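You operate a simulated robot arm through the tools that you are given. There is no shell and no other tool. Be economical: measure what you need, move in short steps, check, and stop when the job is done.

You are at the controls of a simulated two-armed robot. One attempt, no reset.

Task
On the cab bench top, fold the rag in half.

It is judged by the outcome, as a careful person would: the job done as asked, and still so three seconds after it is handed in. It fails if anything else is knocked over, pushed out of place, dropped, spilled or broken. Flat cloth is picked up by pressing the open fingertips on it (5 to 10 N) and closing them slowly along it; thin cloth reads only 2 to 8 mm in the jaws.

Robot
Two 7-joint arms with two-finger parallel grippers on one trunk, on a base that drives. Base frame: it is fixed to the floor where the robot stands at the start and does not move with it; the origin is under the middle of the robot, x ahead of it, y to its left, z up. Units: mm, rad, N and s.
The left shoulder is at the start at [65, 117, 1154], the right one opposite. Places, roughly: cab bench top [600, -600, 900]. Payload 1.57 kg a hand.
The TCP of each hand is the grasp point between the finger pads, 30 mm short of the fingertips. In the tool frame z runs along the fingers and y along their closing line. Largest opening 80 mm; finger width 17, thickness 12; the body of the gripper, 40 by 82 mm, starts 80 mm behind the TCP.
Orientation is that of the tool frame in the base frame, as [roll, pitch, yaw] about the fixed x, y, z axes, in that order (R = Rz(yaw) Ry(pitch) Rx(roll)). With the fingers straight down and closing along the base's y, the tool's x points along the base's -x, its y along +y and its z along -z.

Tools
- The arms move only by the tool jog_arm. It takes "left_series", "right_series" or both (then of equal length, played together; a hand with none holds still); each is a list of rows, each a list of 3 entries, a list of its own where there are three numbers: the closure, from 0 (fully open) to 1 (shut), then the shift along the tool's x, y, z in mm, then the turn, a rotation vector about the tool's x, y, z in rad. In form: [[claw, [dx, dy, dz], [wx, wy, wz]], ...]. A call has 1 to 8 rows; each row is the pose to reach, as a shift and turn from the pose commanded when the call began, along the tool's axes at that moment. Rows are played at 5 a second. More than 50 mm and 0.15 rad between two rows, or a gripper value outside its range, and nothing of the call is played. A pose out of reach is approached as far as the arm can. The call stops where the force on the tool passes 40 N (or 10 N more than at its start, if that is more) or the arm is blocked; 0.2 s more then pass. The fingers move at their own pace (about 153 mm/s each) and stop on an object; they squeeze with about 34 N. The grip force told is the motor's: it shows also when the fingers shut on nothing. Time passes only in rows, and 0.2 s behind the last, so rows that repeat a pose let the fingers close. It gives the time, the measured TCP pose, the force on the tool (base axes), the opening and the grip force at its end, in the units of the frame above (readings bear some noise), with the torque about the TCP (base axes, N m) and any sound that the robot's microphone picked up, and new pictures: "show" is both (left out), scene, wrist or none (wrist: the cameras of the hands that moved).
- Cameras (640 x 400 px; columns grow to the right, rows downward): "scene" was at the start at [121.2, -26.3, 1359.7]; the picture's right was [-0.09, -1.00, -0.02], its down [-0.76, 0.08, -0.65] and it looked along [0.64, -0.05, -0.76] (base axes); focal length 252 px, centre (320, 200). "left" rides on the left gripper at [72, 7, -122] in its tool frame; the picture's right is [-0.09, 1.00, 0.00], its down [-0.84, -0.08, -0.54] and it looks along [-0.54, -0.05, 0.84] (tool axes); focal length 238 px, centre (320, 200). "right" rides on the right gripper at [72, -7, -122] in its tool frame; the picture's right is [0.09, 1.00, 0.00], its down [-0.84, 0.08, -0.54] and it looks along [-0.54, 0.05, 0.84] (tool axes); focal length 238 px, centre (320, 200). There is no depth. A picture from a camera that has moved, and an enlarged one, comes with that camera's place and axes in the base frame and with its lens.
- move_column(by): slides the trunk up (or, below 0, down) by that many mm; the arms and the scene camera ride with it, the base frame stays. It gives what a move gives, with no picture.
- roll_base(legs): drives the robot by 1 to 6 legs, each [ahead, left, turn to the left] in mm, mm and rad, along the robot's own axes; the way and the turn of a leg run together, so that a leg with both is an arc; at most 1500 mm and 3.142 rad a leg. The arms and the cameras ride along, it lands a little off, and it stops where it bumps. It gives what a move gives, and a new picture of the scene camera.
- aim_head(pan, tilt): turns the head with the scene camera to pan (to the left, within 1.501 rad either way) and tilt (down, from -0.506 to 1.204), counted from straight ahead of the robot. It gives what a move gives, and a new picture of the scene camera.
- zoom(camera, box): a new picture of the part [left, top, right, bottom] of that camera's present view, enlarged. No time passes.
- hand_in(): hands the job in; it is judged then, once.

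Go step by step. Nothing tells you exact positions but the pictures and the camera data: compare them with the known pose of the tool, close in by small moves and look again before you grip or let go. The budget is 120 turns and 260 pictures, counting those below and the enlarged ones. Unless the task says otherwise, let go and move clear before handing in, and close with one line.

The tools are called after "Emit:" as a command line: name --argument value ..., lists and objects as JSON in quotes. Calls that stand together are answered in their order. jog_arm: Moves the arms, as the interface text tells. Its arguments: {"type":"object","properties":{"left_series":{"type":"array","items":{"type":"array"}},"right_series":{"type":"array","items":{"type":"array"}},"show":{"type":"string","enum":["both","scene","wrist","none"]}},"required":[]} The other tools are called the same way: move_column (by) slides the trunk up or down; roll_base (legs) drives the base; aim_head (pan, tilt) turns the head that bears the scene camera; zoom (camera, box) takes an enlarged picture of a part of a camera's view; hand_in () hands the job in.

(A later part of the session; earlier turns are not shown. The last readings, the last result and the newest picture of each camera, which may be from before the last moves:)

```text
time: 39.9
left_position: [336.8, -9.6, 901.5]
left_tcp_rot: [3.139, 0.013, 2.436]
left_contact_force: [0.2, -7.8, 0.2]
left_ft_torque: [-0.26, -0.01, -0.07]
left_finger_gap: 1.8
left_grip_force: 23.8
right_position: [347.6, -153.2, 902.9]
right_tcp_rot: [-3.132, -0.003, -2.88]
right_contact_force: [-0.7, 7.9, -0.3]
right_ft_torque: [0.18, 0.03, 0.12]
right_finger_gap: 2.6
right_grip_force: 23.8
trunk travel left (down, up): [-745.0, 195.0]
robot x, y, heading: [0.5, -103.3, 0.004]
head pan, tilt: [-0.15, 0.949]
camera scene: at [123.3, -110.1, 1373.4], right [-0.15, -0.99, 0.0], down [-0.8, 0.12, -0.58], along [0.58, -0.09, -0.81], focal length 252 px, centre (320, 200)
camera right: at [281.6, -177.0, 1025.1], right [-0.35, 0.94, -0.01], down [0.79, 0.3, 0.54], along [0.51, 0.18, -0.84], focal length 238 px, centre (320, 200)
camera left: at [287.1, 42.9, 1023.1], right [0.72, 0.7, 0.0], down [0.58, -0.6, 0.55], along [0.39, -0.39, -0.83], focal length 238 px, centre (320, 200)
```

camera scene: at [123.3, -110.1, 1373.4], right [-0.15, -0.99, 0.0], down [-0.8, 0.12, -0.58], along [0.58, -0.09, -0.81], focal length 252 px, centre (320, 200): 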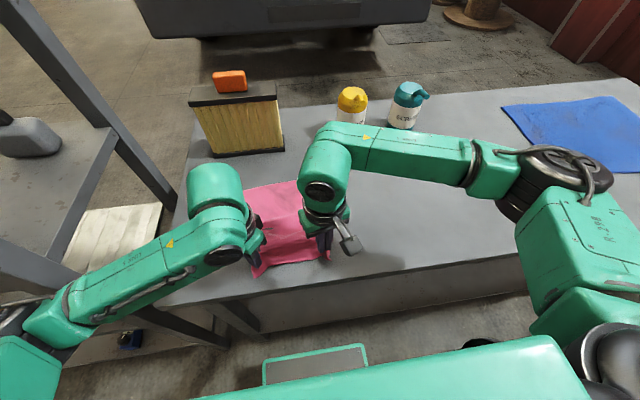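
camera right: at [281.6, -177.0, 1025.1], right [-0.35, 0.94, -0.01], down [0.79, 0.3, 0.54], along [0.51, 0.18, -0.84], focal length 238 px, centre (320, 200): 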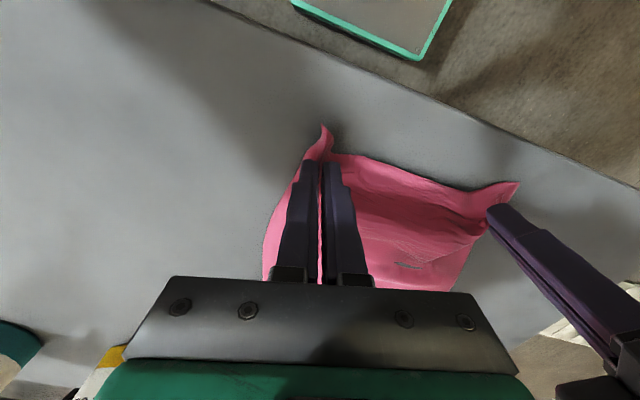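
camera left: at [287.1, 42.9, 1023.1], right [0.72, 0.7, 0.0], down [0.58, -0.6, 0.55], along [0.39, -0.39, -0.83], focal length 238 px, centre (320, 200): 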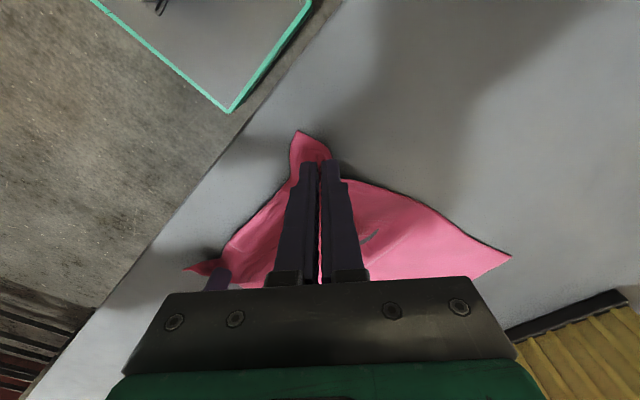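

Emit:
jog_arm --left_series '[[1, [-9.7, 7.1, -10], [0, 0, 0]], [1, [-27.2, 22.1, -19], [0, 0, 0]], [1, [-44.8, 40, -22], [0, 0, 0]], [1, [-62.4, 57.9, -23], [0, 0, 0]], [1, [-79.9, 75.9, -21], [0, 0, 0]], [1, [-97.5, 93.8, -16], [0, 0, 0]], [1, [-113.7, 110.3, -8], [0, 0, 0]], [1, [-120.7, 117.5, -4], [0, 0, 0]]]' --right_series '[[1, [-12.4, -0.1, -9], [0, 0, 0]], [1, [-35.6, -2.1, -18], [0, 0, 0]], [1, [-60.3, -6.4, -21], [0, 0, 0]], [1, [-85.1, -10.7, -22], [0, 0, 0]], [1, [-109.8, -15, -20], [0, 0, 0]], [1, [-134.5, -19.3, -15], [0, 0, 0]], [1, [-157.3, -23.3, -7], [0, 0, 0]], [1, [-167, -25, -3], [0, 0, 0]]]'

Emit:
zoom --camera "scene" --box '[210, 130, 370, 270]'

```text
time: 41.7
left_position: [505.5, 1.7, 908.6]
left_tcp_rot: [3.138, 0.013, 2.436]
left_contact_force: [-0.2, -0.4, 0.8]
left_ft_torque: [-0.02, 0.02, 0.02]
left_finger_gap: 1.7
left_grip_force: 23.7
right_position: [517.3, -135.4, 905.0]
right_tcp_rot: [-3.132, -0.004, -2.878]
right_contact_force: [0.0, 0.0, 0.8]
right_ft_torque: [0.02, 0.01, 0.02]
right_finger_gap: 2.2
right_grip_force: 23.1
trunk travel left (down, up): [-745.0, 195.0]
robot x, y, heading: [0.8, -103.3, 0.005]
head pan, tilt: [-0.15, 0.949]
camera scene: at [123.5, -110.0, 1373.4], right [-0.15, -0.99, 0.0], down [-0.8, 0.12, -0.58], along [0.58, -0.09, -0.81], focal length 252 px, centre (320, 200)
camera right: at [450.0, -158.8, 1026.9], right [-0.35, 0.94, -0.01], down [0.79, 0.3, 0.54], along [0.51, 0.18, -0.84], focal length 238 px, centre (320, 200)
camera left: at [455.8, 54.7, 1029.7], right [0.71, 0.7, 0.0], down [0.58, -0.6, 0.55], along [0.39, -0.39, -0.83], focal length 238 px, centre (320, 200)
```

scene: 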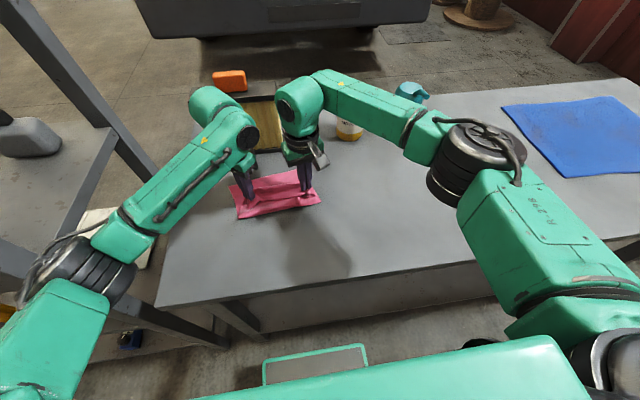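
right: 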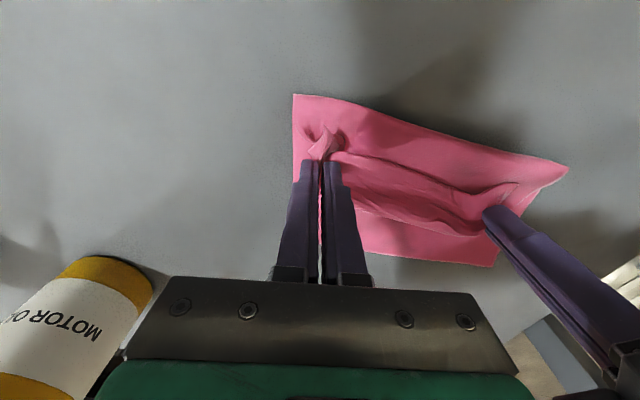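
left: 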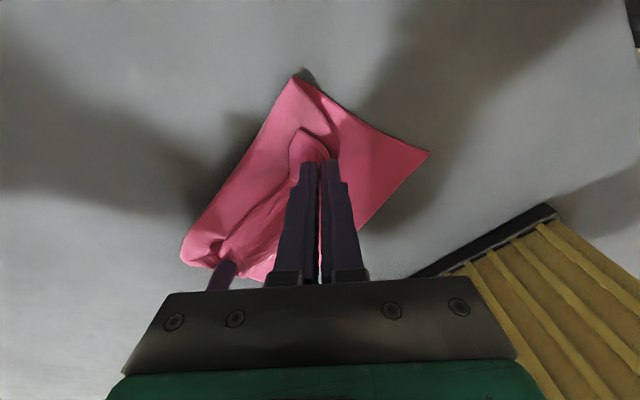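

```text
2.86 times, centred on (290, 200) of scene
camera zoom: at [123.5, -110.0, 1373.4], right [-0.15, -0.99, 0.0], down [-0.8, 0.12, -0.58], along [0.58, -0.09, -0.81], focal length 720 px, centre (406, 200)
```

zoom: 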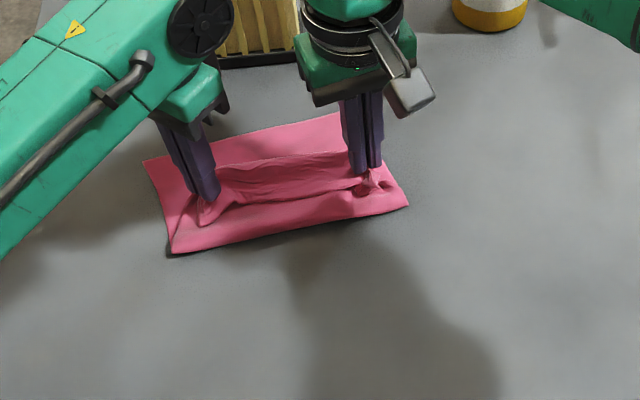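

The crease is at about (455, 35)–(480, −168) with some slack above it; it should lie about 20 mm nearer me. I lift the slack out vertically and sweep back to lay a bit more of the lower layer down.

Emit:
jog_arm --left_series '[[1, [13.7, -14.8, -37], [0, 0, 0]], [1, [27.3, -29.6, -67], [0, 0, 0]], [1, [44.4, -48, -70], [0, 0, 0]], [1, [61.5, -66.5, -57], [0, 0, 0]], [1, [76.5, -82.8, -42], [0, 0, 0]], [1, [78.5, -85, -37], [0, 0, 0]], [1, [78.5, -85, -37], [0, 0, 0]]]' --right_series '[[1, [19.9, 2.9, -40], [0, 0, 0]], [1, [39.9, 5.8, -70], [0, 0, 0]], [1, [64.8, 9.4, -73], [0, 0, 0]], [1, [89.7, 13, -60], [0, 0, 0]], [1, [111.7, 16.1, -45], [0, 0, 0]], [1, [114.7, 16.6, -40], [0, 0, 0]], [1, [114.7, 16.6, -40], [0, 0, 0]]]'

Emit:
zoom --camera "scene" --box '[210, 130, 370, 270]'

```text
time: 43.3
left_position: [390.1, -11.4, 943.9]
left_tcp_rot: [3.139, 0.013, 2.436]
left_contact_force: [-0.2, 0.2, -0.9]
left_ft_torque: [0.01, -0.01, -0.01]
left_finger_gap: 1.7
left_grip_force: 23.5
right_position: [400.4, -148.6, 945.5]
right_tcp_rot: [-3.132, -0.003, -2.88]
right_contact_force: [-0.9, 1.1, 0.3]
right_ft_torque: [0.02, 0.02, 0.05]
right_finger_gap: 1.9
right_grip_force: 24.0
trunk travel left (down, up): [-745.0, 195.0]
robot x, y, heading: [-1.0, -101.2, 0.003]
head pan, tilt: [-0.15, 0.949]
camera scene: at [123.1, -110.1, 1373.4], right [-0.15, -0.99, 0.0], down [-0.8, 0.12, -0.58], along [0.58, -0.09, -0.81], focal length 252 px, centre (320, 200)
camera right: at [334.3, -172.1, 1067.9], right [-0.35, 0.94, -0.01], down [0.79, 0.3, 0.54], along [0.51, 0.18, -0.84], focal length 238 px, centre (320, 200)
camera left: at [340.9, 41.1, 1064.8], right [0.72, 0.7, 0.0], down [0.58, -0.6, 0.55], along [0.39, -0.39, -0.83], focal length 238 px, centre (320, 200)
```

scene: 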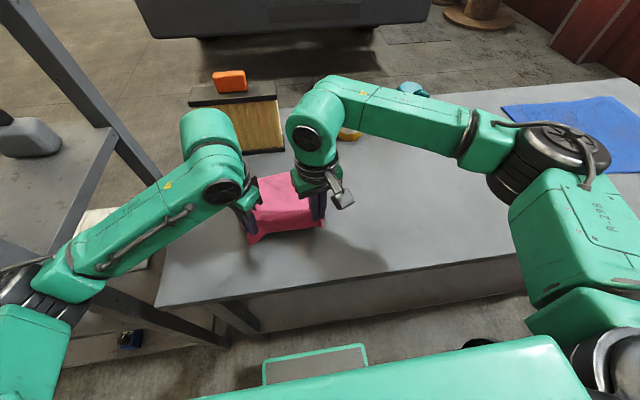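
right: 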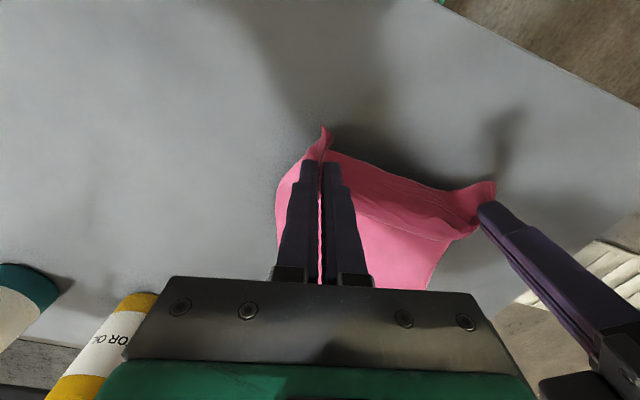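
left: 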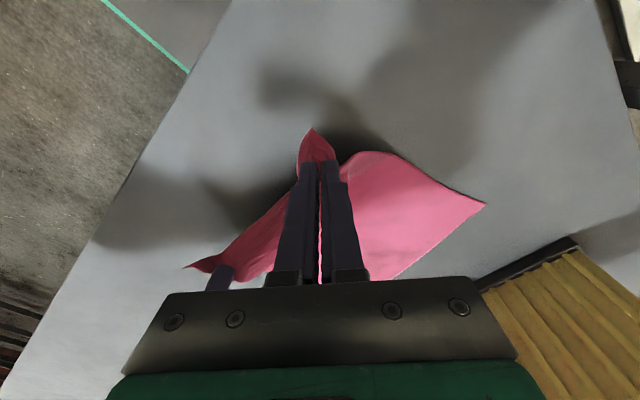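

```text
2.86 times, centred on (290, 200) of scene
camera zoom: at [123.1, -110.1, 1373.4], right [-0.15, -0.99, 0.0], down [-0.8, 0.12, -0.58], along [0.58, -0.09, -0.81], focal length 720 px, centre (406, 200)
```

zoom: 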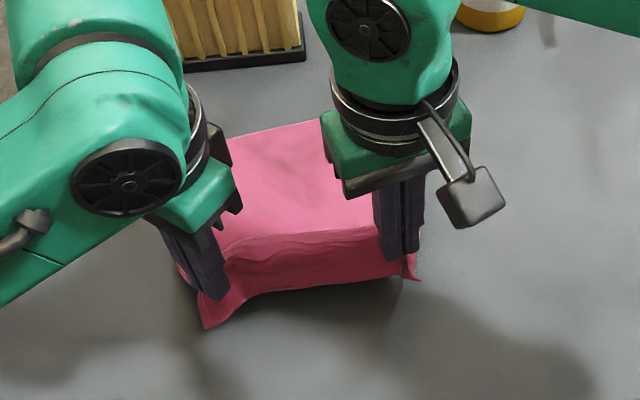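

The lower layer is now laid down to about x ≈ 436, with the rest hanging from the hands. I go forward slowly at moderate height to keep it there.

Emit:
jog_arm --left_series '[[1, [-5.5, 5.9, -2], [0, 0, 0]], [1, [-10.9, 11.8, -5], [0, 0, 0]], [1, [-17.8, 19.2, -7], [0, 0, 0]], [1, [-24.6, 26.6, -8], [0, 0, 0]], [1, [-31.4, 34, -8], [0, 0, 0]], [1, [-38.2, 41.4, -6], [0, 0, 0]], [1, [-45, 48.8, -3], [0, 0, 0]], [1, [-51.9, 56.2, 1], [0, 0, 0]]]' --right_series '[[1, [-8, -1.2, -2], [0, 0, 0]], [1, [-16, -2.3, -5], [0, 0, 0]], [1, [-25.9, -3.7, -7], [0, 0, 0]], [1, [-35.9, -5.2, -8], [0, 0, 0]], [1, [-45.9, -6.6, -8], [0, 0, 0]], [1, [-55.8, -8.1, -6], [0, 0, 0]], [1, [-65.8, -9.5, -3], [0, 0, 0]], [1, [-75.8, -10.9, 1], [0, 0, 0]]]'

Emit:
zoom --camera "scene" --box '[210, 130, 370, 270]'

```text
time: 45.1
left_position: [468.2, -1.6, 942.1]
left_tcp_rot: [3.14, 0.011, 2.436]
left_contact_force: [-0.3, -0.4, -0.1]
left_ft_torque: [-0.01, 0.0, -0.03]
left_finger_gap: 1.5
left_grip_force: 23.4
right_position: [477.4, -139.9, 944.8]
right_tcp_rot: [-3.133, -0.004, -2.88]
right_contact_force: [-0.3, 0.6, -1.4]
right_ft_torque: [-0.03, 0.02, 0.02]
right_finger_gap: 2.0
right_grip_force: 23.9
trunk travel left (down, up): [-745.0, 195.0]
robot x, y, heading: [3.8, -99.6, 0.001]
head pan, tilt: [-0.15, 0.949]
camera scene: at [124.0, -110.1, 1373.3], right [-0.15, -0.99, 0.0], down [-0.8, 0.12, -0.58], along [0.57, -0.09, -0.81], focal length 252 px, centre (320, 200)
camera right: at [410.3, -162.9, 1066.6], right [-0.35, 0.94, -0.01], down [0.79, 0.3, 0.54], along [0.51, 0.18, -0.84], focal length 238 px, centre (320, 200)
camera left: at [417.8, 49.6, 1063.9], right [0.71, 0.7, 0.0], down [0.58, -0.6, 0.55], along [0.39, -0.39, -0.83], focal length 238 px, centre (320, 200)
```

scene: 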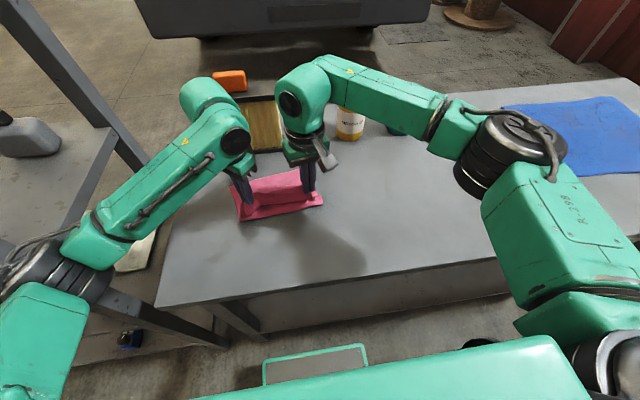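
right: 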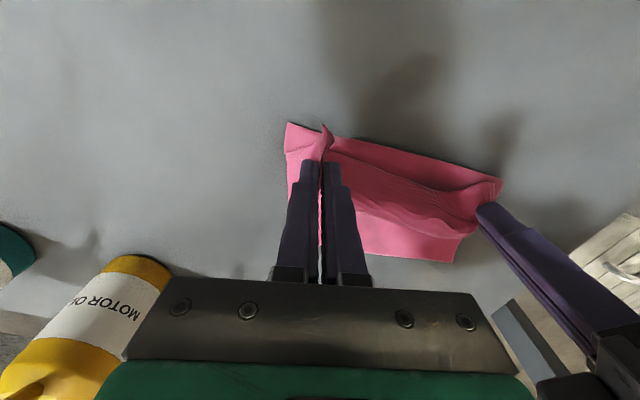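
left: 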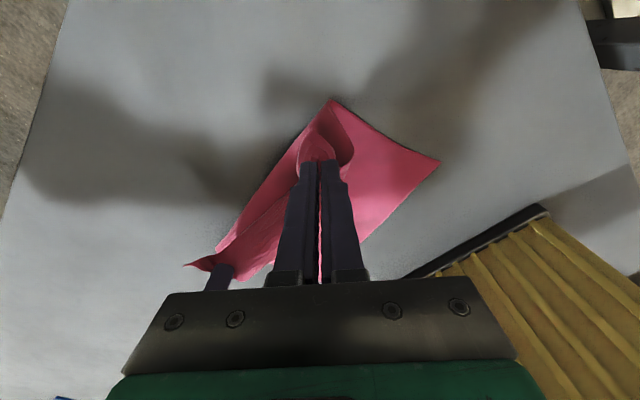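

```text
2.86 times, centred on (290, 200) of scene
camera zoom: at [124.0, -110.1, 1373.3], right [-0.15, -0.99, 0.0], down [-0.8, 0.12, -0.58], along [0.57, -0.09, -0.81], focal length 720 px, centre (406, 200)
```

zoom: 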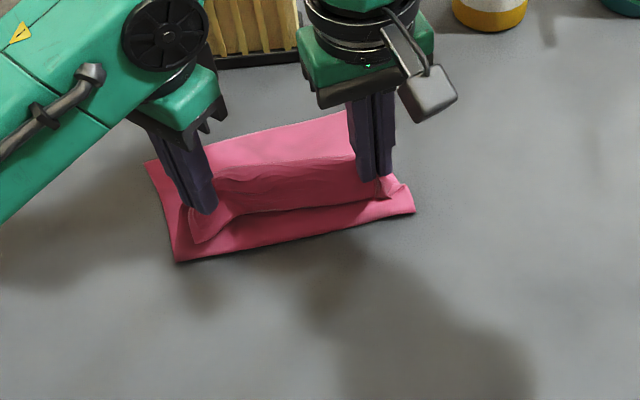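

The crease is still at about x ≈ 451–470. I try lowering straight down here, so the slack roll is pushed toward me, and look where the crease goes.

Emit:
jog_arm --left_series '[[1, [0, 0, 12], [0, 0, 0]], [1, [0, 0, 24], [0, 0, 0]], [1, [0, 0, 36], [0, 0, 0]], [1, [0, 0, 44], [0, 0, 0]], [1, [0, 0, 44], [0, 0, 0]]]' --right_series '[[1, [0, 0, 12], [0, 0, 0]], [1, [0, 0, 24], [0, 0, 0]], [1, [0, 0, 36], [0, 0, 0]], [1, [0, 0, 46], [0, 0, 0]], [1, [0, 0, 46], [0, 0, 0]]]'

Emit:
zoom --camera "scene" --box '[210, 130, 370, 270]'

```text
time: 46.3
left_position: [466.0, -2.1, 898.4]
left_tcp_rot: [3.138, 0.013, 2.435]
left_contact_force: [0.2, -0.9, 0.3]
left_ft_torque: [-0.02, -0.05, 0.01]
left_finger_gap: 1.7
left_grip_force: 23.5
right_position: [477.7, -139.8, 899.0]
right_tcp_rot: [-3.132, -0.003, -2.881]
right_contact_force: [0.4, -1.1, 0.8]
right_ft_torque: [0.02, -0.02, 0.04]
right_finger_gap: 2.1
right_grip_force: 24.2
trunk travel left (down, up): [-745.0, 195.0]
robot x, y, heading: [-2.2, -98.8, -0.001]
head pan, tilt: [-0.15, 0.949]
camera scene: at [122.9, -110.1, 1373.4], right [-0.15, -0.99, 0.0], down [-0.8, 0.12, -0.58], along [0.58, -0.09, -0.81], focal length 252 px, centre (320, 200)
camera right: at [409.9, -163.0, 1020.9], right [-0.35, 0.94, -0.01], down [0.79, 0.3, 0.54], along [0.51, 0.18, -0.84], focal length 238 px, centre (320, 200)
camera left: at [416.7, 49.4, 1020.6], right [0.72, 0.7, 0.0], down [0.58, -0.6, 0.55], along [0.39, -0.39, -0.83], focal length 238 px, centre (320, 200)
```

scene: 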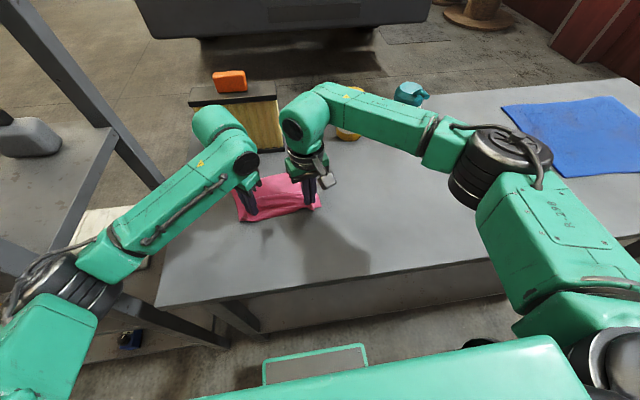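
right: 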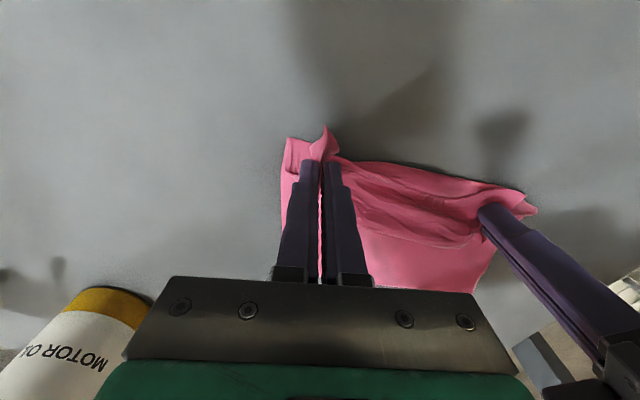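
left: 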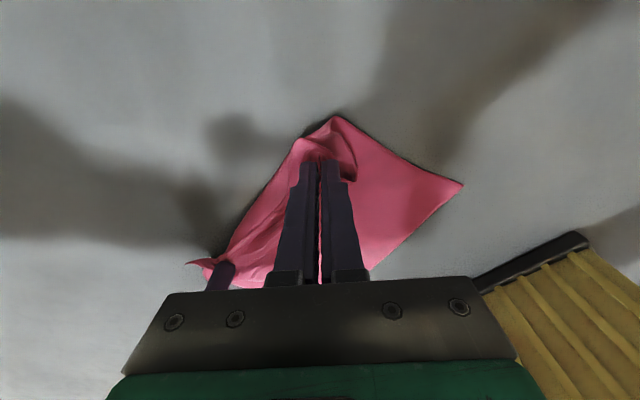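

```text
2.86 times, centred on (290, 200) of scene
camera zoom: at [122.9, -110.1, 1373.4], right [-0.15, -0.99, 0.0], down [-0.8, 0.12, -0.58], along [0.58, -0.09, -0.81], focal length 720 px, centre (406, 200)
```

zoom: 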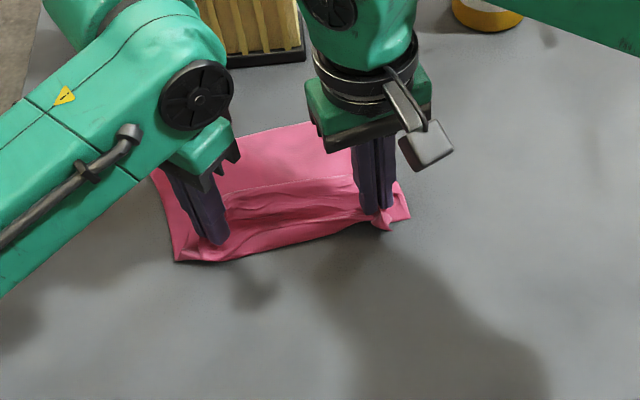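

The slack just crumples. The old crease hump was likely never pulled out, so I'll go back and pull the rag really taut and flat before refolding.

Emit:
jog_arm --left_series '[[1, [10.2, -11, -32], [0, 0, 0]], [1, [27.3, -29.6, -47], [0, 0, 0]], [1, [47.8, -51.7, -42], [0, 0, 0]], [1, [68.3, -73.9, -27], [0, 0, 0]], [1, [83.3, -90.2, -10], [0, 0, 0]], [1, [92.2, -99.8, -2], [0, 0, 0]], [1, [101, -109.4, 1], [0, 0, 0]], [1, [101, -109.4, 1], [0, 0, 0]]]' --right_series '[[1, [15, 2.2, -32], [0, 0, 0]], [1, [39.9, 5.8, -47], [0, 0, 0]], [1, [69.8, 10.1, -42], [0, 0, 0]], [1, [99.7, 14.4, -27], [0, 0, 0]], [1, [121.6, 17.6, -10], [0, 0, 0]], [1, [134.6, 19.4, -2], [0, 0, 0]], [1, [147.6, 21.3, 1], [0, 0, 0]], [1, [147.6, 21.3, 1], [0, 0, 0]]]'

Emit:
zoom --camera "scene" --box '[210, 150, 370, 290]'

```text
time: 48.1
left_position: [318.7, -20.1, 896.7]
left_tcp_rot: [3.139, 0.011, 2.436]
left_contact_force: [0.1, -0.2, 0.3]
left_ft_torque: [0.01, 0.01, 0.02]
left_finger_gap: 1.6
left_grip_force: 23.6
right_position: [326.1, -157.5, 896.0]
right_tcp_rot: [-3.134, -0.004, -2.88]
right_contact_force: [0.1, 0.7, 1.2]
right_ft_torque: [0.04, 0.01, 0.02]
right_finger_gap: 2.1
right_grip_force: 23.0
trunk travel left (down, up): [-745.0, 195.0]
robot x, y, heading: [-1.5, -98.8, -0.001]
head pan, tilt: [-0.15, 0.949]
camera scene: at [123.6, -110.1, 1373.3], right [-0.15, -0.99, 0.0], down [-0.8, 0.12, -0.58], along [0.58, -0.09, -0.81], focal length 252 px, centre (320, 200)
camera right: at [259.6, -180.4, 1019.0], right [-0.35, 0.94, -0.01], down [0.79, 0.3, 0.54], along [0.51, 0.18, -0.84], focal length 238 px, centre (320, 200)
camera left: at [269.4, 32.5, 1018.1], right [0.71, 0.7, 0.0], down [0.58, -0.6, 0.55], along [0.39, -0.39, -0.83], focal length 238 px, centre (320, 200)
```

scene: 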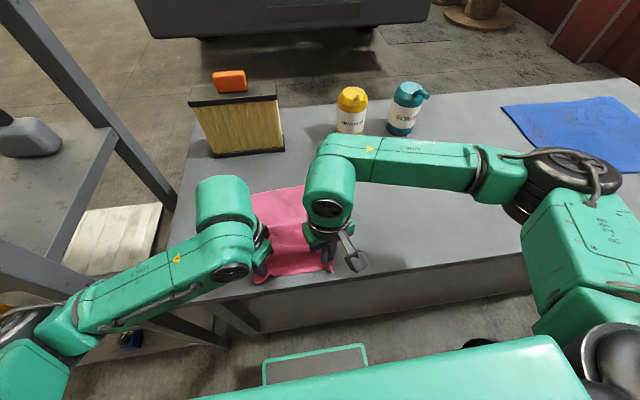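
right: 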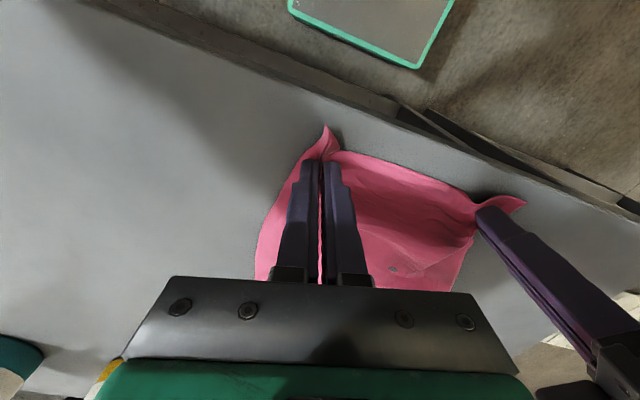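
left: 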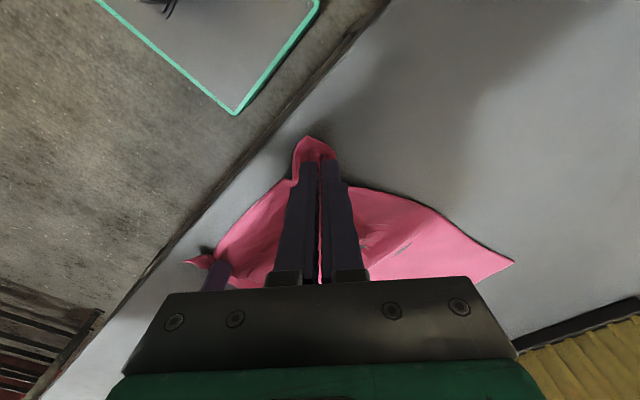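

```text
2.86 times, centred on (290, 220) of scene
camera zoom: at [123.6, -110.1, 1373.3], right [-0.15, -0.99, 0.0], down [-0.8, 0.12, -0.58], along [0.58, -0.09, -0.81], focal length 720 px, centre (406, 143)
```

zoom: 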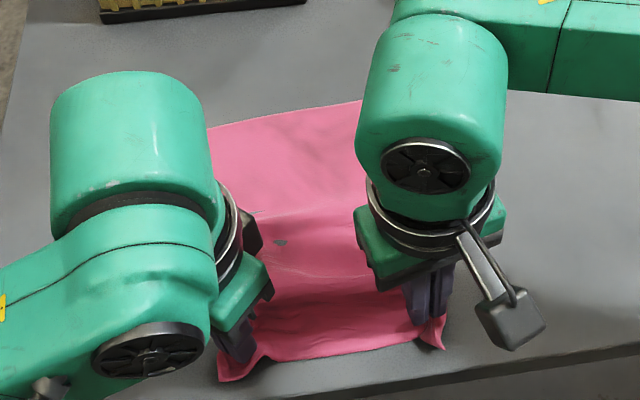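

The rag is taut now, with grips 206 mm from the far edge at (525, 35). Since it's limp, the right path is a true circle about the crease line (x ≈ 395, radius ≈ 72), which neither peels nor piles up; I do the first two thirds.

Emit:
jog_arm --left_series '[[1, [-4.5, 4.7, -15], [0, 0, 0]], [1, [-9.5, 9.8, -32], [0, 0, 0]], [1, [-17.4, 18.1, -47], [0, 0, 0]], [1, [-27.8, 29, -58], [0, 0, 0]], [1, [-40, 41.6, -66], [0, 0, 0]], [1, [-52.9, 55, -68], [0, 0, 0]], [1, [-65.8, 68.5, -66], [0, 0, 0]], [1, [-78, 81, -58], [0, 0, 0]]]' --right_series '[[1, [-6.4, -1, -16], [0, 0, 0]], [1, [-13.5, -2.2, -33], [0, 0, 0]], [1, [-24.8, -4, -48], [0, 0, 0]], [1, [-39.7, -6.5, -59], [0, 0, 0]], [1, [-56.9, -9.3, -67], [0, 0, 0]], [1, [-75.4, -12.3, -69], [0, 0, 0]], [1, [-93.8, -15.3, -67], [0, 0, 0]], [1, [-111, -18.1, -59], [0, 0, 0]]]'

Emit:
zoom --camera "scene" --box '[210, 150, 370, 290]'

```text
time: 49.9
left_position: [433.8, -6.6, 953.8]
left_tcp_rot: [3.141, 0.013, 2.436]
left_contact_force: [-0.4, -0.8, -0.2]
left_ft_torque: [0.04, -0.01, -0.01]
left_finger_gap: 1.6
left_grip_force: 23.6
right_position: [441.3, -145.3, 957.2]
right_tcp_rot: [-3.135, -0.005, -2.878]
right_contact_force: [-0.2, 0.2, 0.5]
right_ft_torque: [-0.01, 0.01, 0.03]
right_finger_gap: 2.5
right_grip_force: 23.6
trunk travel left (down, up): [-745.0, 195.0]
robot x, y, heading: [4.0, -100.0, 0.001]
head pan, tilt: [-0.15, 0.949]
camera scene: at [124.6, -110.0, 1373.3], right [-0.15, -0.99, 0.0], down [-0.8, 0.12, -0.58], along [0.57, -0.09, -0.81], focal length 252 px, centre (320, 200)
camera right: at [375.0, -168.0, 1078.5], right [-0.35, 0.94, -0.01], down [0.79, 0.3, 0.54], along [0.51, 0.18, -0.84], focal length 238 px, centre (320, 200)
camera left: at [383.1, 45.1, 1076.6], right [0.72, 0.7, 0.0], down [0.58, -0.6, 0.55], along [0.39, -0.39, -0.83], focal length 238 px, centre (320, 200)
```

scene: 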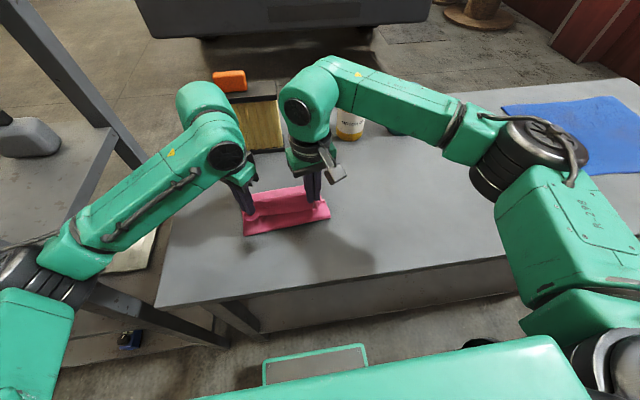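
right: 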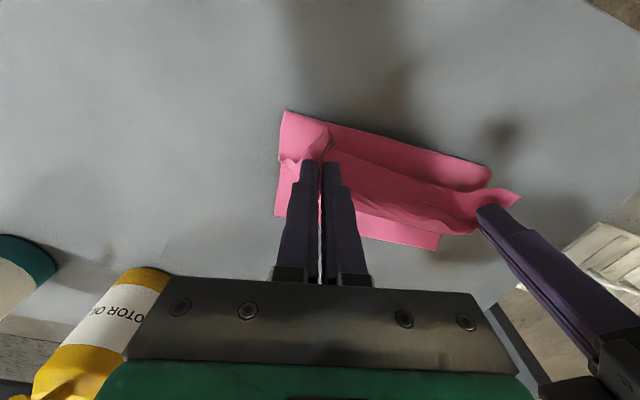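
left: 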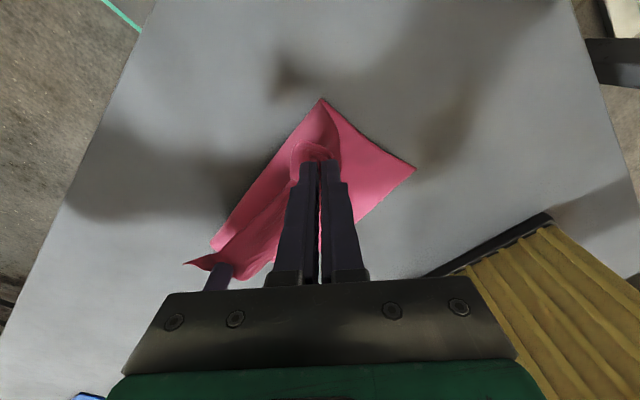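

```text
2.86 times, centred on (290, 220) of scene
camera zoom: at [124.6, -110.0, 1373.3], right [-0.15, -0.99, 0.0], down [-0.8, 0.12, -0.58], along [0.57, -0.09, -0.81], focal length 720 px, centre (406, 143)
```

zoom: 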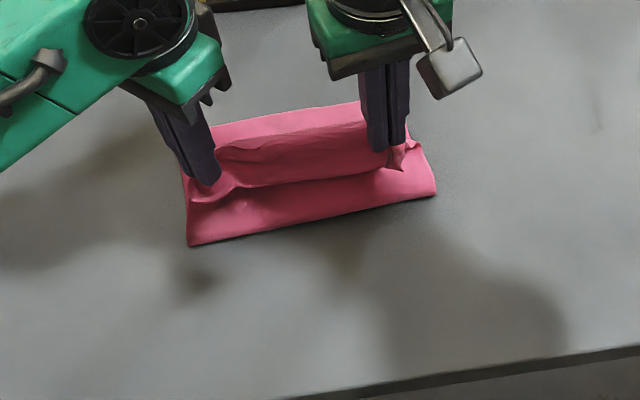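

Much cleaner: no sliding, but the crease is at x ≈ 414 against 395 wanted, because the cloth leaves the jaws about 15 mm above the tips, so the arc was too high by that. I return to flat once more and repeat with the apex 17 mm lower.

Emit:
jog_arm --left_series '[[1, [13.9, -14.5, -6], [0, 0, 0]], [1, [27.1, -28.2, -8], [0, 0, 0]], [1, [40.4, -42, -3], [0, 0, 0]], [1, [54.3, -56.5, 9], [0, 0, 0]], [1, [66.1, -68.8, 26], [0, 0, 0]], [1, [74.5, -77.5, 44], [0, 0, 0]], [1, [80.7, -84, 57], [0, 0, 0]], [1, [82, -85.5, 57], [0, 0, 0]]]' --right_series '[[1, [19.8, 3.2, -3], [0, 0, 0]], [1, [38.7, 6.3, -5], [0, 0, 0]], [1, [57.5, 9.4, 0], [0, 0, 0]], [1, [77.4, 12.6, 12], [0, 0, 0]], [1, [94.2, 15.4, 29], [0, 0, 0]], [1, [106, 17.3, 47], [0, 0, 0]], [1, [115, 18.8, 60], [0, 0, 0]], [1, [117, 19.1, 60], [0, 0, 0]]]'

```text
time: 51.7
left_position: [313.1, -21.9, 897.9]
left_tcp_rot: [3.139, 0.012, 2.437]
left_contact_force: [-0.1, -0.2, 0.0]
left_ft_torque: [-0.05, -0.02, -0.03]
left_finger_gap: 1.5
left_grip_force: 23.6
right_position: [321.7, -158.0, 897.3]
right_tcp_rot: [-3.133, -0.004, -2.881]
right_contact_force: [0.8, 0.2, -0.2]
right_ft_torque: [0.01, 0.0, 0.07]
right_finger_gap: 2.2
right_grip_force: 23.3
trunk travel left (down, up): [-745.0, 195.0]
robot x, y, heading: [1.2, -100.2, -0.002]
head pan, tilt: [-0.15, 0.949]
camera scene: at [123.1, -110.1, 1373.4], right [-0.15, -0.99, 0.0], down [-0.8, 0.12, -0.58], along [0.58, -0.09, -0.81], focal length 252 px, centre (320, 200)
camera right: at [255.3, -181.4, 1019.5], right [-0.35, 0.94, -0.01], down [0.79, 0.3, 0.54], along [0.51, 0.18, -0.84], focal length 238 px, centre (320, 200)
camera left: at [262.7, 30.0, 1018.8], right [0.71, 0.7, 0.0], down [0.58, -0.6, 0.55], along [0.39, -0.39, -0.83], focal length 238 px, centre (320, 200)
```

scene: 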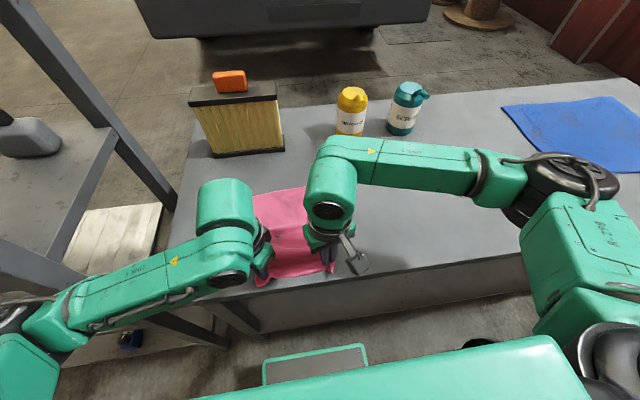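
right: 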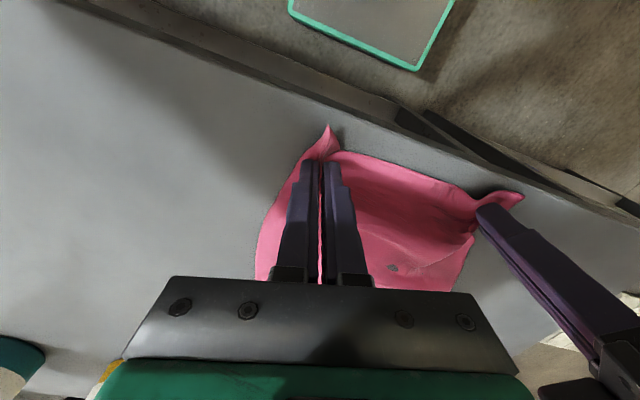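
left: 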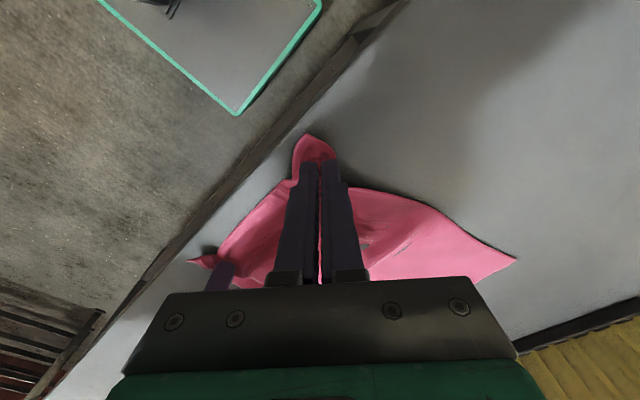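

Taut again, with the far-left corner at (519, 38). Repeating with the lower circle.

Emit:
jog_arm --left_series '[[1, [-6.3, 6.5, -9], [0, 0, 0]], [1, [-12.3, 12.8, -24], [0, 0, 0]], [1, [-20.5, 21.3, -36], [0, 0, 0]], [1, [-30.3, 31.6, -45], [0, 0, 0]], [1, [-41.3, 43, -50], [0, 0, 0]], [1, [-52.9, 55, -52], [0, 0, 0]], [1, [-66.3, 68.9, -50], [0, 0, 0]], [1, [-78.6, 81.8, -42], [0, 0, 0]]]' --right_series '[[1, [-8.9, -1.5, -9], [0, 0, 0]], [1, [-17.6, -2.9, -24], [0, 0, 0]], [1, [-29.2, -4.8, -36], [0, 0, 0]], [1, [-43.3, -7.1, -45], [0, 0, 0]], [1, [-58.9, -9.6, -50], [0, 0, 0]], [1, [-75.4, -12.3, -52], [0, 0, 0]], [1, [-94.4, -15.4, -50], [0, 0, 0]], [1, [-112, -18.3, -42], [0, 0, 0]]]'

Emit:
zoom --camera "scene" --box '[210, 150, 370, 290]'

```text
time: 53.5
left_position: [427.8, -8.9, 940.4]
left_tcp_rot: [3.139, 0.011, 2.437]
left_contact_force: [-0.1, -0.2, -0.1]
left_ft_torque: [0.0, 0.04, -0.01]
left_finger_gap: 1.7
left_grip_force: 23.2
right_position: [436.1, -146.0, 938.2]
right_tcp_rot: [-3.132, -0.006, -2.878]
right_contact_force: [0.4, -0.2, 0.2]
right_ft_torque: [0.02, 0.02, 0.01]
right_finger_gap: 2.2
right_grip_force: 24.0
trunk travel left (down, up): [-745.0, 195.0]
robot x, y, heading: [-1.8, -101.5, -0.001]
head pan, tilt: [-0.15, 0.949]
camera scene: at [124.5, -110.0, 1373.3], right [-0.15, -0.99, 0.0], down [-0.8, 0.12, -0.58], along [0.57, -0.09, -0.81], focal length 252 px, centre (320, 200)
camera right: at [369.2, -169.9, 1061.3], right [-0.35, 0.94, -0.01], down [0.79, 0.3, 0.54], along [0.51, 0.18, -0.84], focal length 238 px, centre (320, 200)
camera left: at [377.9, 42.2, 1061.8], right [0.71, 0.7, 0.0], down [0.58, -0.6, 0.55], along [0.39, -0.39, -0.83], focal length 238 px, centre (320, 200)
```

scene: 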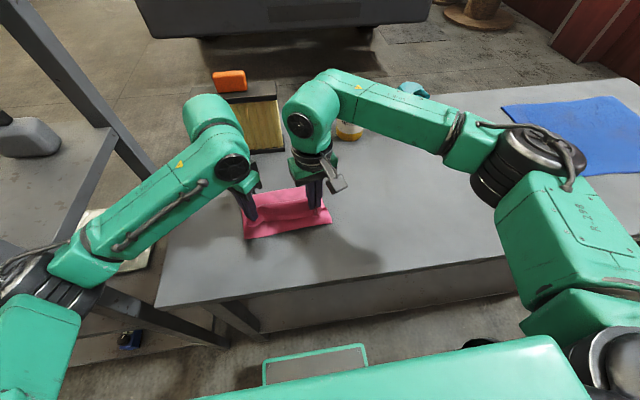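
right: 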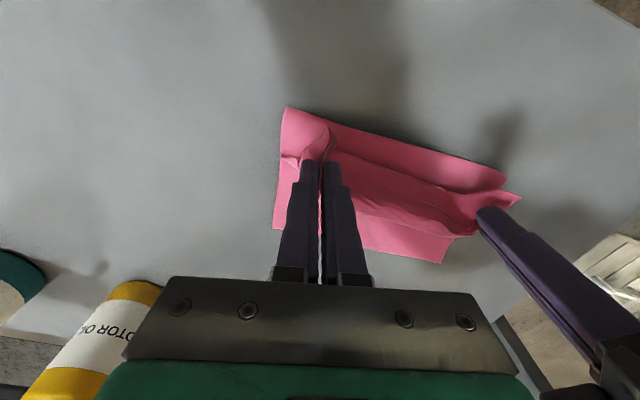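
left: 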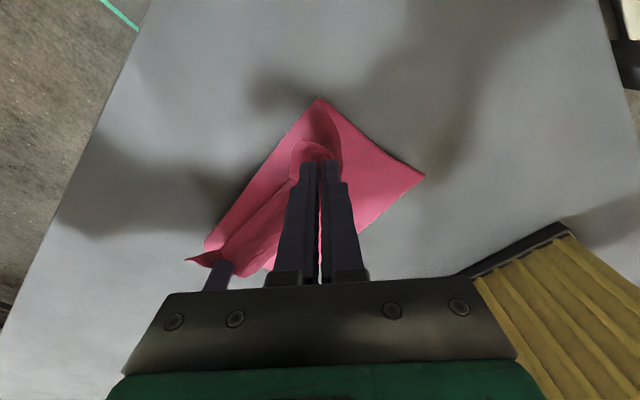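

```text
2.86 times, centred on (290, 220) of scene
camera zoom: at [124.5, -110.0, 1373.3], right [-0.15, -0.99, 0.0], down [-0.8, 0.12, -0.58], along [0.57, -0.09, -0.81], focal length 720 px, centre (406, 143)
```

zoom: 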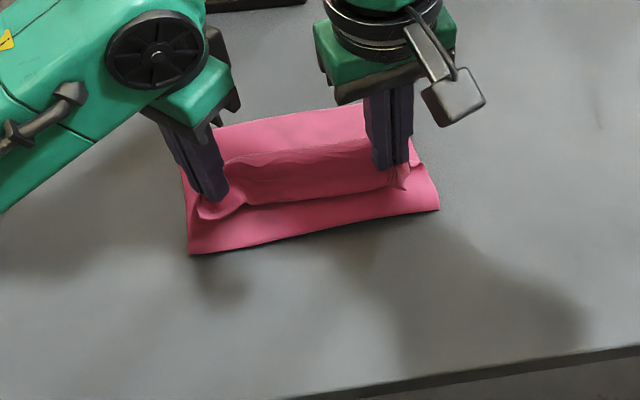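

Now the crease lies at (404, 16)–(416, −183) with the far edge at (522, 37)–(541, −160): about half. I bring the hands further forward and down while turning the wrists outward, so that the corner tips flip to point forward.

Emit:
jog_arm --left_series '[[1, [-8.4, 8.7, 10], [0, 0, 0.145]], [1, [-15.3, 15.9, 20], [0, 0, 0.29]], [1, [-20, 21, 26], [0, 0, 0.435]], [1, [-20, 21, 26], [0, 0, 0.58]], [1, [-20, 21, 26], [0, 0, 0.725]], [1, [-20, 21, 26], [0, 0, 0.87]], [1, [-20, 21, 26], [0, 0, 1.015]], [1, [-20, 21, 26], [0, 0, 1.16]]]' --right_series '[[1, [-11.9, -1.9, 8], [0, 0, -0.145]], [1, [-21.8, -3.6, 18], [0, 0, -0.29]], [1, [-28.5, -4.7, 24], [0, 0, -0.435]], [1, [-28.5, -4.7, 24], [0, 0, -0.58]], [1, [-28.5, -4.7, 24], [0, 0, -0.58]], [1, [-28.5, -4.7, 24], [0, 0, -0.58]], [1, [-28.5, -4.7, 24], [0, 0, -0.58]], [1, [-28.5, -4.7, 24], [0, 0, -0.58]]]'

```text
time: 55.3
left_position: [454.9, -6.6, 914.4]
left_tcp_rot: [3.128, 0.002, 1.276]
left_contact_force: [0.3, -0.5, 0.3]
left_ft_torque: [0.01, 0.0, 0.03]
left_finger_gap: 1.8
left_grip_force: 23.4
right_position: [464.7, -144.2, 914.4]
right_tcp_rot: [-3.136, -0.007, -2.395]
right_contact_force: [0.0, 0.7, 1.1]
right_ft_torque: [0.02, 0.02, 0.0]
right_finger_gap: 2.1
right_grip_force: 23.7
right hand out of reach, approached as far as the arm can: row 4, 5, 6, 7, 8
trunk travel left (down, up): [-745.0, 195.0]
robot x, y, heading: [-4.3, -99.4, -0.0]
head pan, tilt: [-0.15, 0.949]
camera scene: at [123.2, -110.1, 1373.4], right [-0.15, -0.99, 0.0], down [-0.8, 0.12, -0.58], along [0.58, -0.09, -0.81], focal length 252 px, centre (320, 200)
camera right: at [416.5, -196.1, 1037.0], right [-0.74, 0.67, -0.01], down [0.56, 0.63, 0.54], along [0.36, 0.4, -0.84], focal length 238 px, centre (320, 200)
camera left: at [482.8, 61.0, 1037.6], right [0.93, -0.38, 0.01], down [-0.32, -0.77, 0.54], along [-0.2, -0.51, -0.84], focal length 238 px, centre (320, 200)
```

scene: 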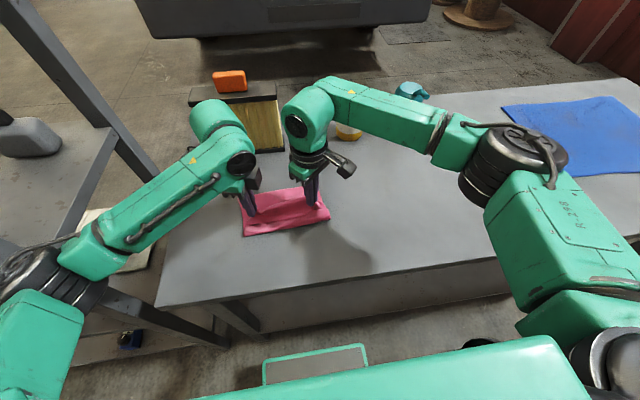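
right: 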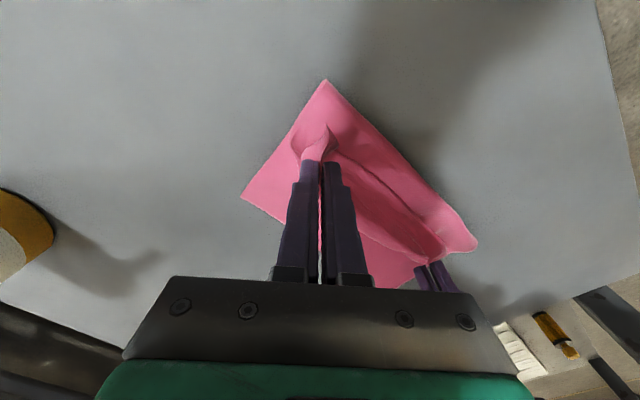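
left: 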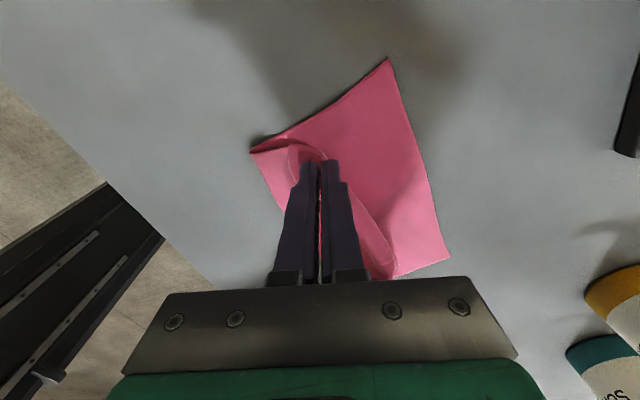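

The left wrist turned well, the right is at its limit. I finish turning the left, move both to the far edge and lower them.

Emit:
jog_arm --left_series '[[1, [4, 5, 4], [0, 0, 0.14]], [1, [8, 10, 9], [0, 0, 0.28]], [1, [11, 15.5, 14], [0, 0, 0.4]], [1, [11, 15.5, 18], [0, 0, 0.4]]]' --right_series '[[1, [-4, -5, 4], [0, 0, 0]], [1, [-9, -10, 9], [0, 0, 0]], [1, [-13.3, -15, 14], [0, 0, 0]], [1, [-13.3, -15, 18], [0, 0, 0]]]'

Emit:
zoom --camera "scene" --box '[210, 150, 370, 290]'

```text
time: 56.3
left_position: [474.2, -1.4, 896.4]
left_tcp_rot: [3.128, -0.002, 0.877]
left_contact_force: [0.2, -0.8, 2.1]
left_ft_torque: [-0.11, 0.04, 0.02]
left_finger_gap: 1.4
left_grip_force: 23.9
right_position: [464.5, -144.7, 913.8]
right_tcp_rot: [-3.136, -0.008, -2.396]
right_contact_force: [-0.1, 2.4, -0.4]
right_ft_torque: [0.08, 0.01, -0.01]
right_finger_gap: 2.1
right_grip_force: 23.6
right hand out of reach, approached as far as the arm can: row 1, 2, 3, 4
trunk travel left (down, up): [-745.0, 195.0]
robot x, y, heading: [-1.0, -102.3, -0.003]
head pan, tilt: [-0.15, 0.949]
camera scene: at [122.7, -110.1, 1373.5], right [-0.15, -0.99, 0.0], down [-0.8, 0.12, -0.58], along [0.58, -0.09, -0.81], focal length 252 px, centre (320, 200)
camera right: at [416.1, -195.9, 1037.2], right [-0.74, 0.67, -0.01], down [0.56, 0.63, 0.54], along [0.36, 0.4, -0.84], focal length 238 px, centre (320, 200)
camera left: at [525.1, 50.7, 1019.4], right [0.71, -0.71, 0.01], down [-0.6, -0.59, 0.54], along [-0.37, -0.39, -0.84], focal length 238 px, centre (320, 200)
```

scene: 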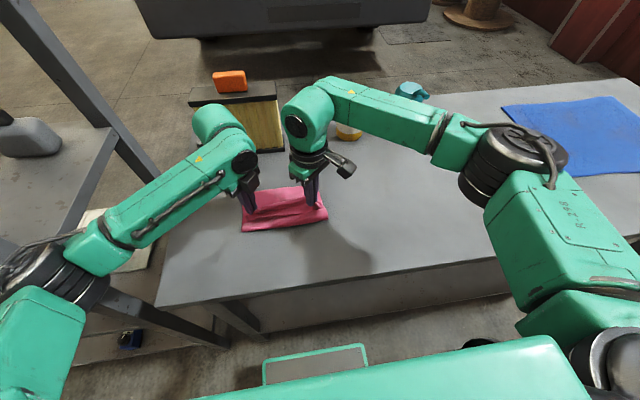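
right: 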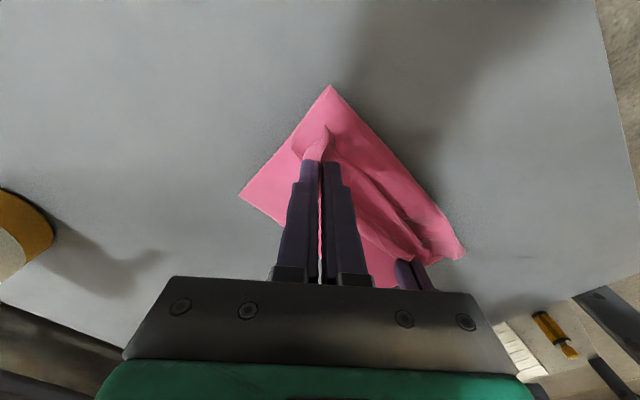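
left: 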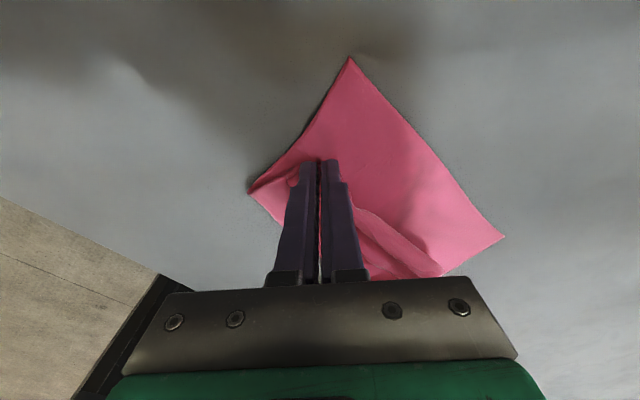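

```text
2.86 times, centred on (290, 220) of scene
camera zoom: at [122.7, -110.1, 1373.5], right [-0.15, -0.99, 0.0], down [-0.8, 0.12, -0.58], along [0.58, -0.09, -0.81], focal length 720 px, centre (406, 143)
```

zoom: 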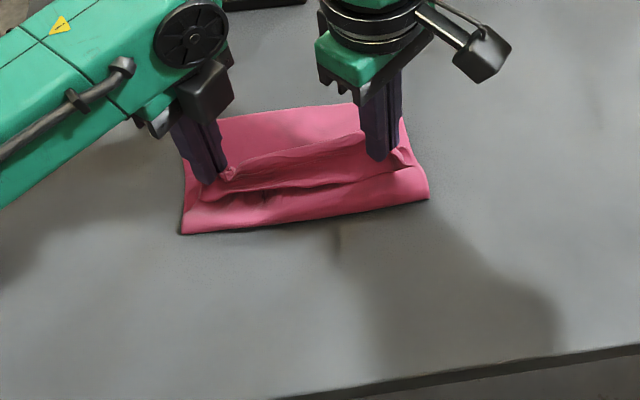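

Emit:
jog_arm --right_series '[[1, [-4, -4, 3], [0, 0, 0.14]], [1, [-8, -8, 8], [0, 0, 0.28]], [1, [-12, -12, 13], [0, 0, 0.42]], [1, [-14.7, -15, 17], [0, 0, 0.42]], [1, [-14.7, -15, 17], [0, 0, 0.42]]]'

Emit:
zoom --camera "scene" --box '[210, 150, 370, 290]'

```text
time: 57.5
left_position: [473.9, -0.6, 896.8]
left_tcp_rot: [3.129, -0.001, 0.878]
left_contact_force: [2.0, -6.5, 2.4]
left_ft_torque: [-0.24, -0.03, 0.07]
left_finger_gap: 1.8
left_grip_force: 23.3
right_position: [481.7, -143.9, 897.5]
right_tcp_rot: [-3.135, -0.003, -2.818]
right_contact_force: [-1.3, 6.8, 0.2]
right_ft_torque: [0.21, 0.03, 0.1]
right_finger_gap: 2.0
right_grip_force: 23.6
trunk travel left (down, up): [-745.0, 195.0]
robot x, y, heading: [-2.2, -97.9, 0.001]
head pan, tilt: [-0.15, 0.949]
camera scene: at [122.7, -110.1, 1373.4], right [-0.15, -0.99, 0.0], down [-0.8, 0.12, -0.58], along [0.58, -0.09, -0.81], focal length 252 px, centre (320, 200)
camera right: at [417.8, -170.6, 1019.1], right [-0.41, 0.91, -0.01], down [0.77, 0.35, 0.54], along [0.49, 0.21, -0.84], focal length 238 px, centre (320, 200)
```

scene: 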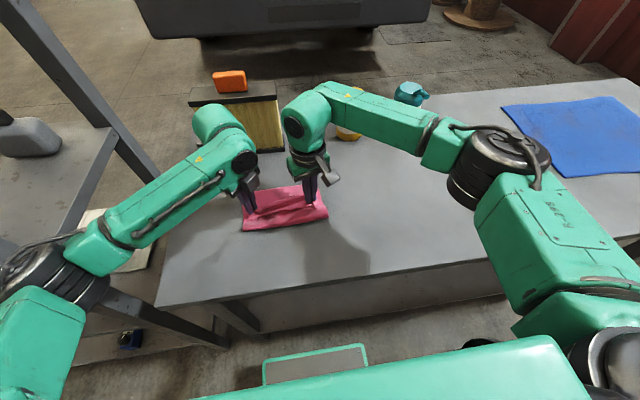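
right: 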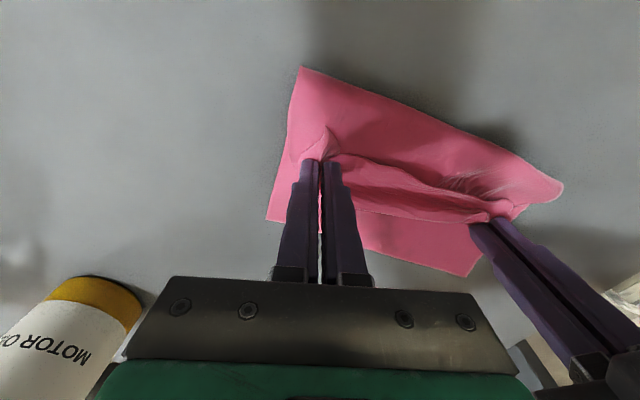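

```text
2.86 times, centred on (290, 220) of scene
camera zoom: at [122.7, -110.1, 1373.4], right [-0.15, -0.99, 0.0], down [-0.8, 0.12, -0.58], along [0.58, -0.09, -0.81], focal length 720 px, centre (406, 143)
```

zoom: 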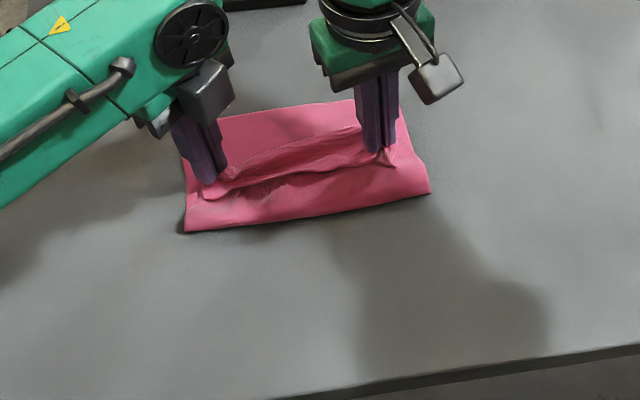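

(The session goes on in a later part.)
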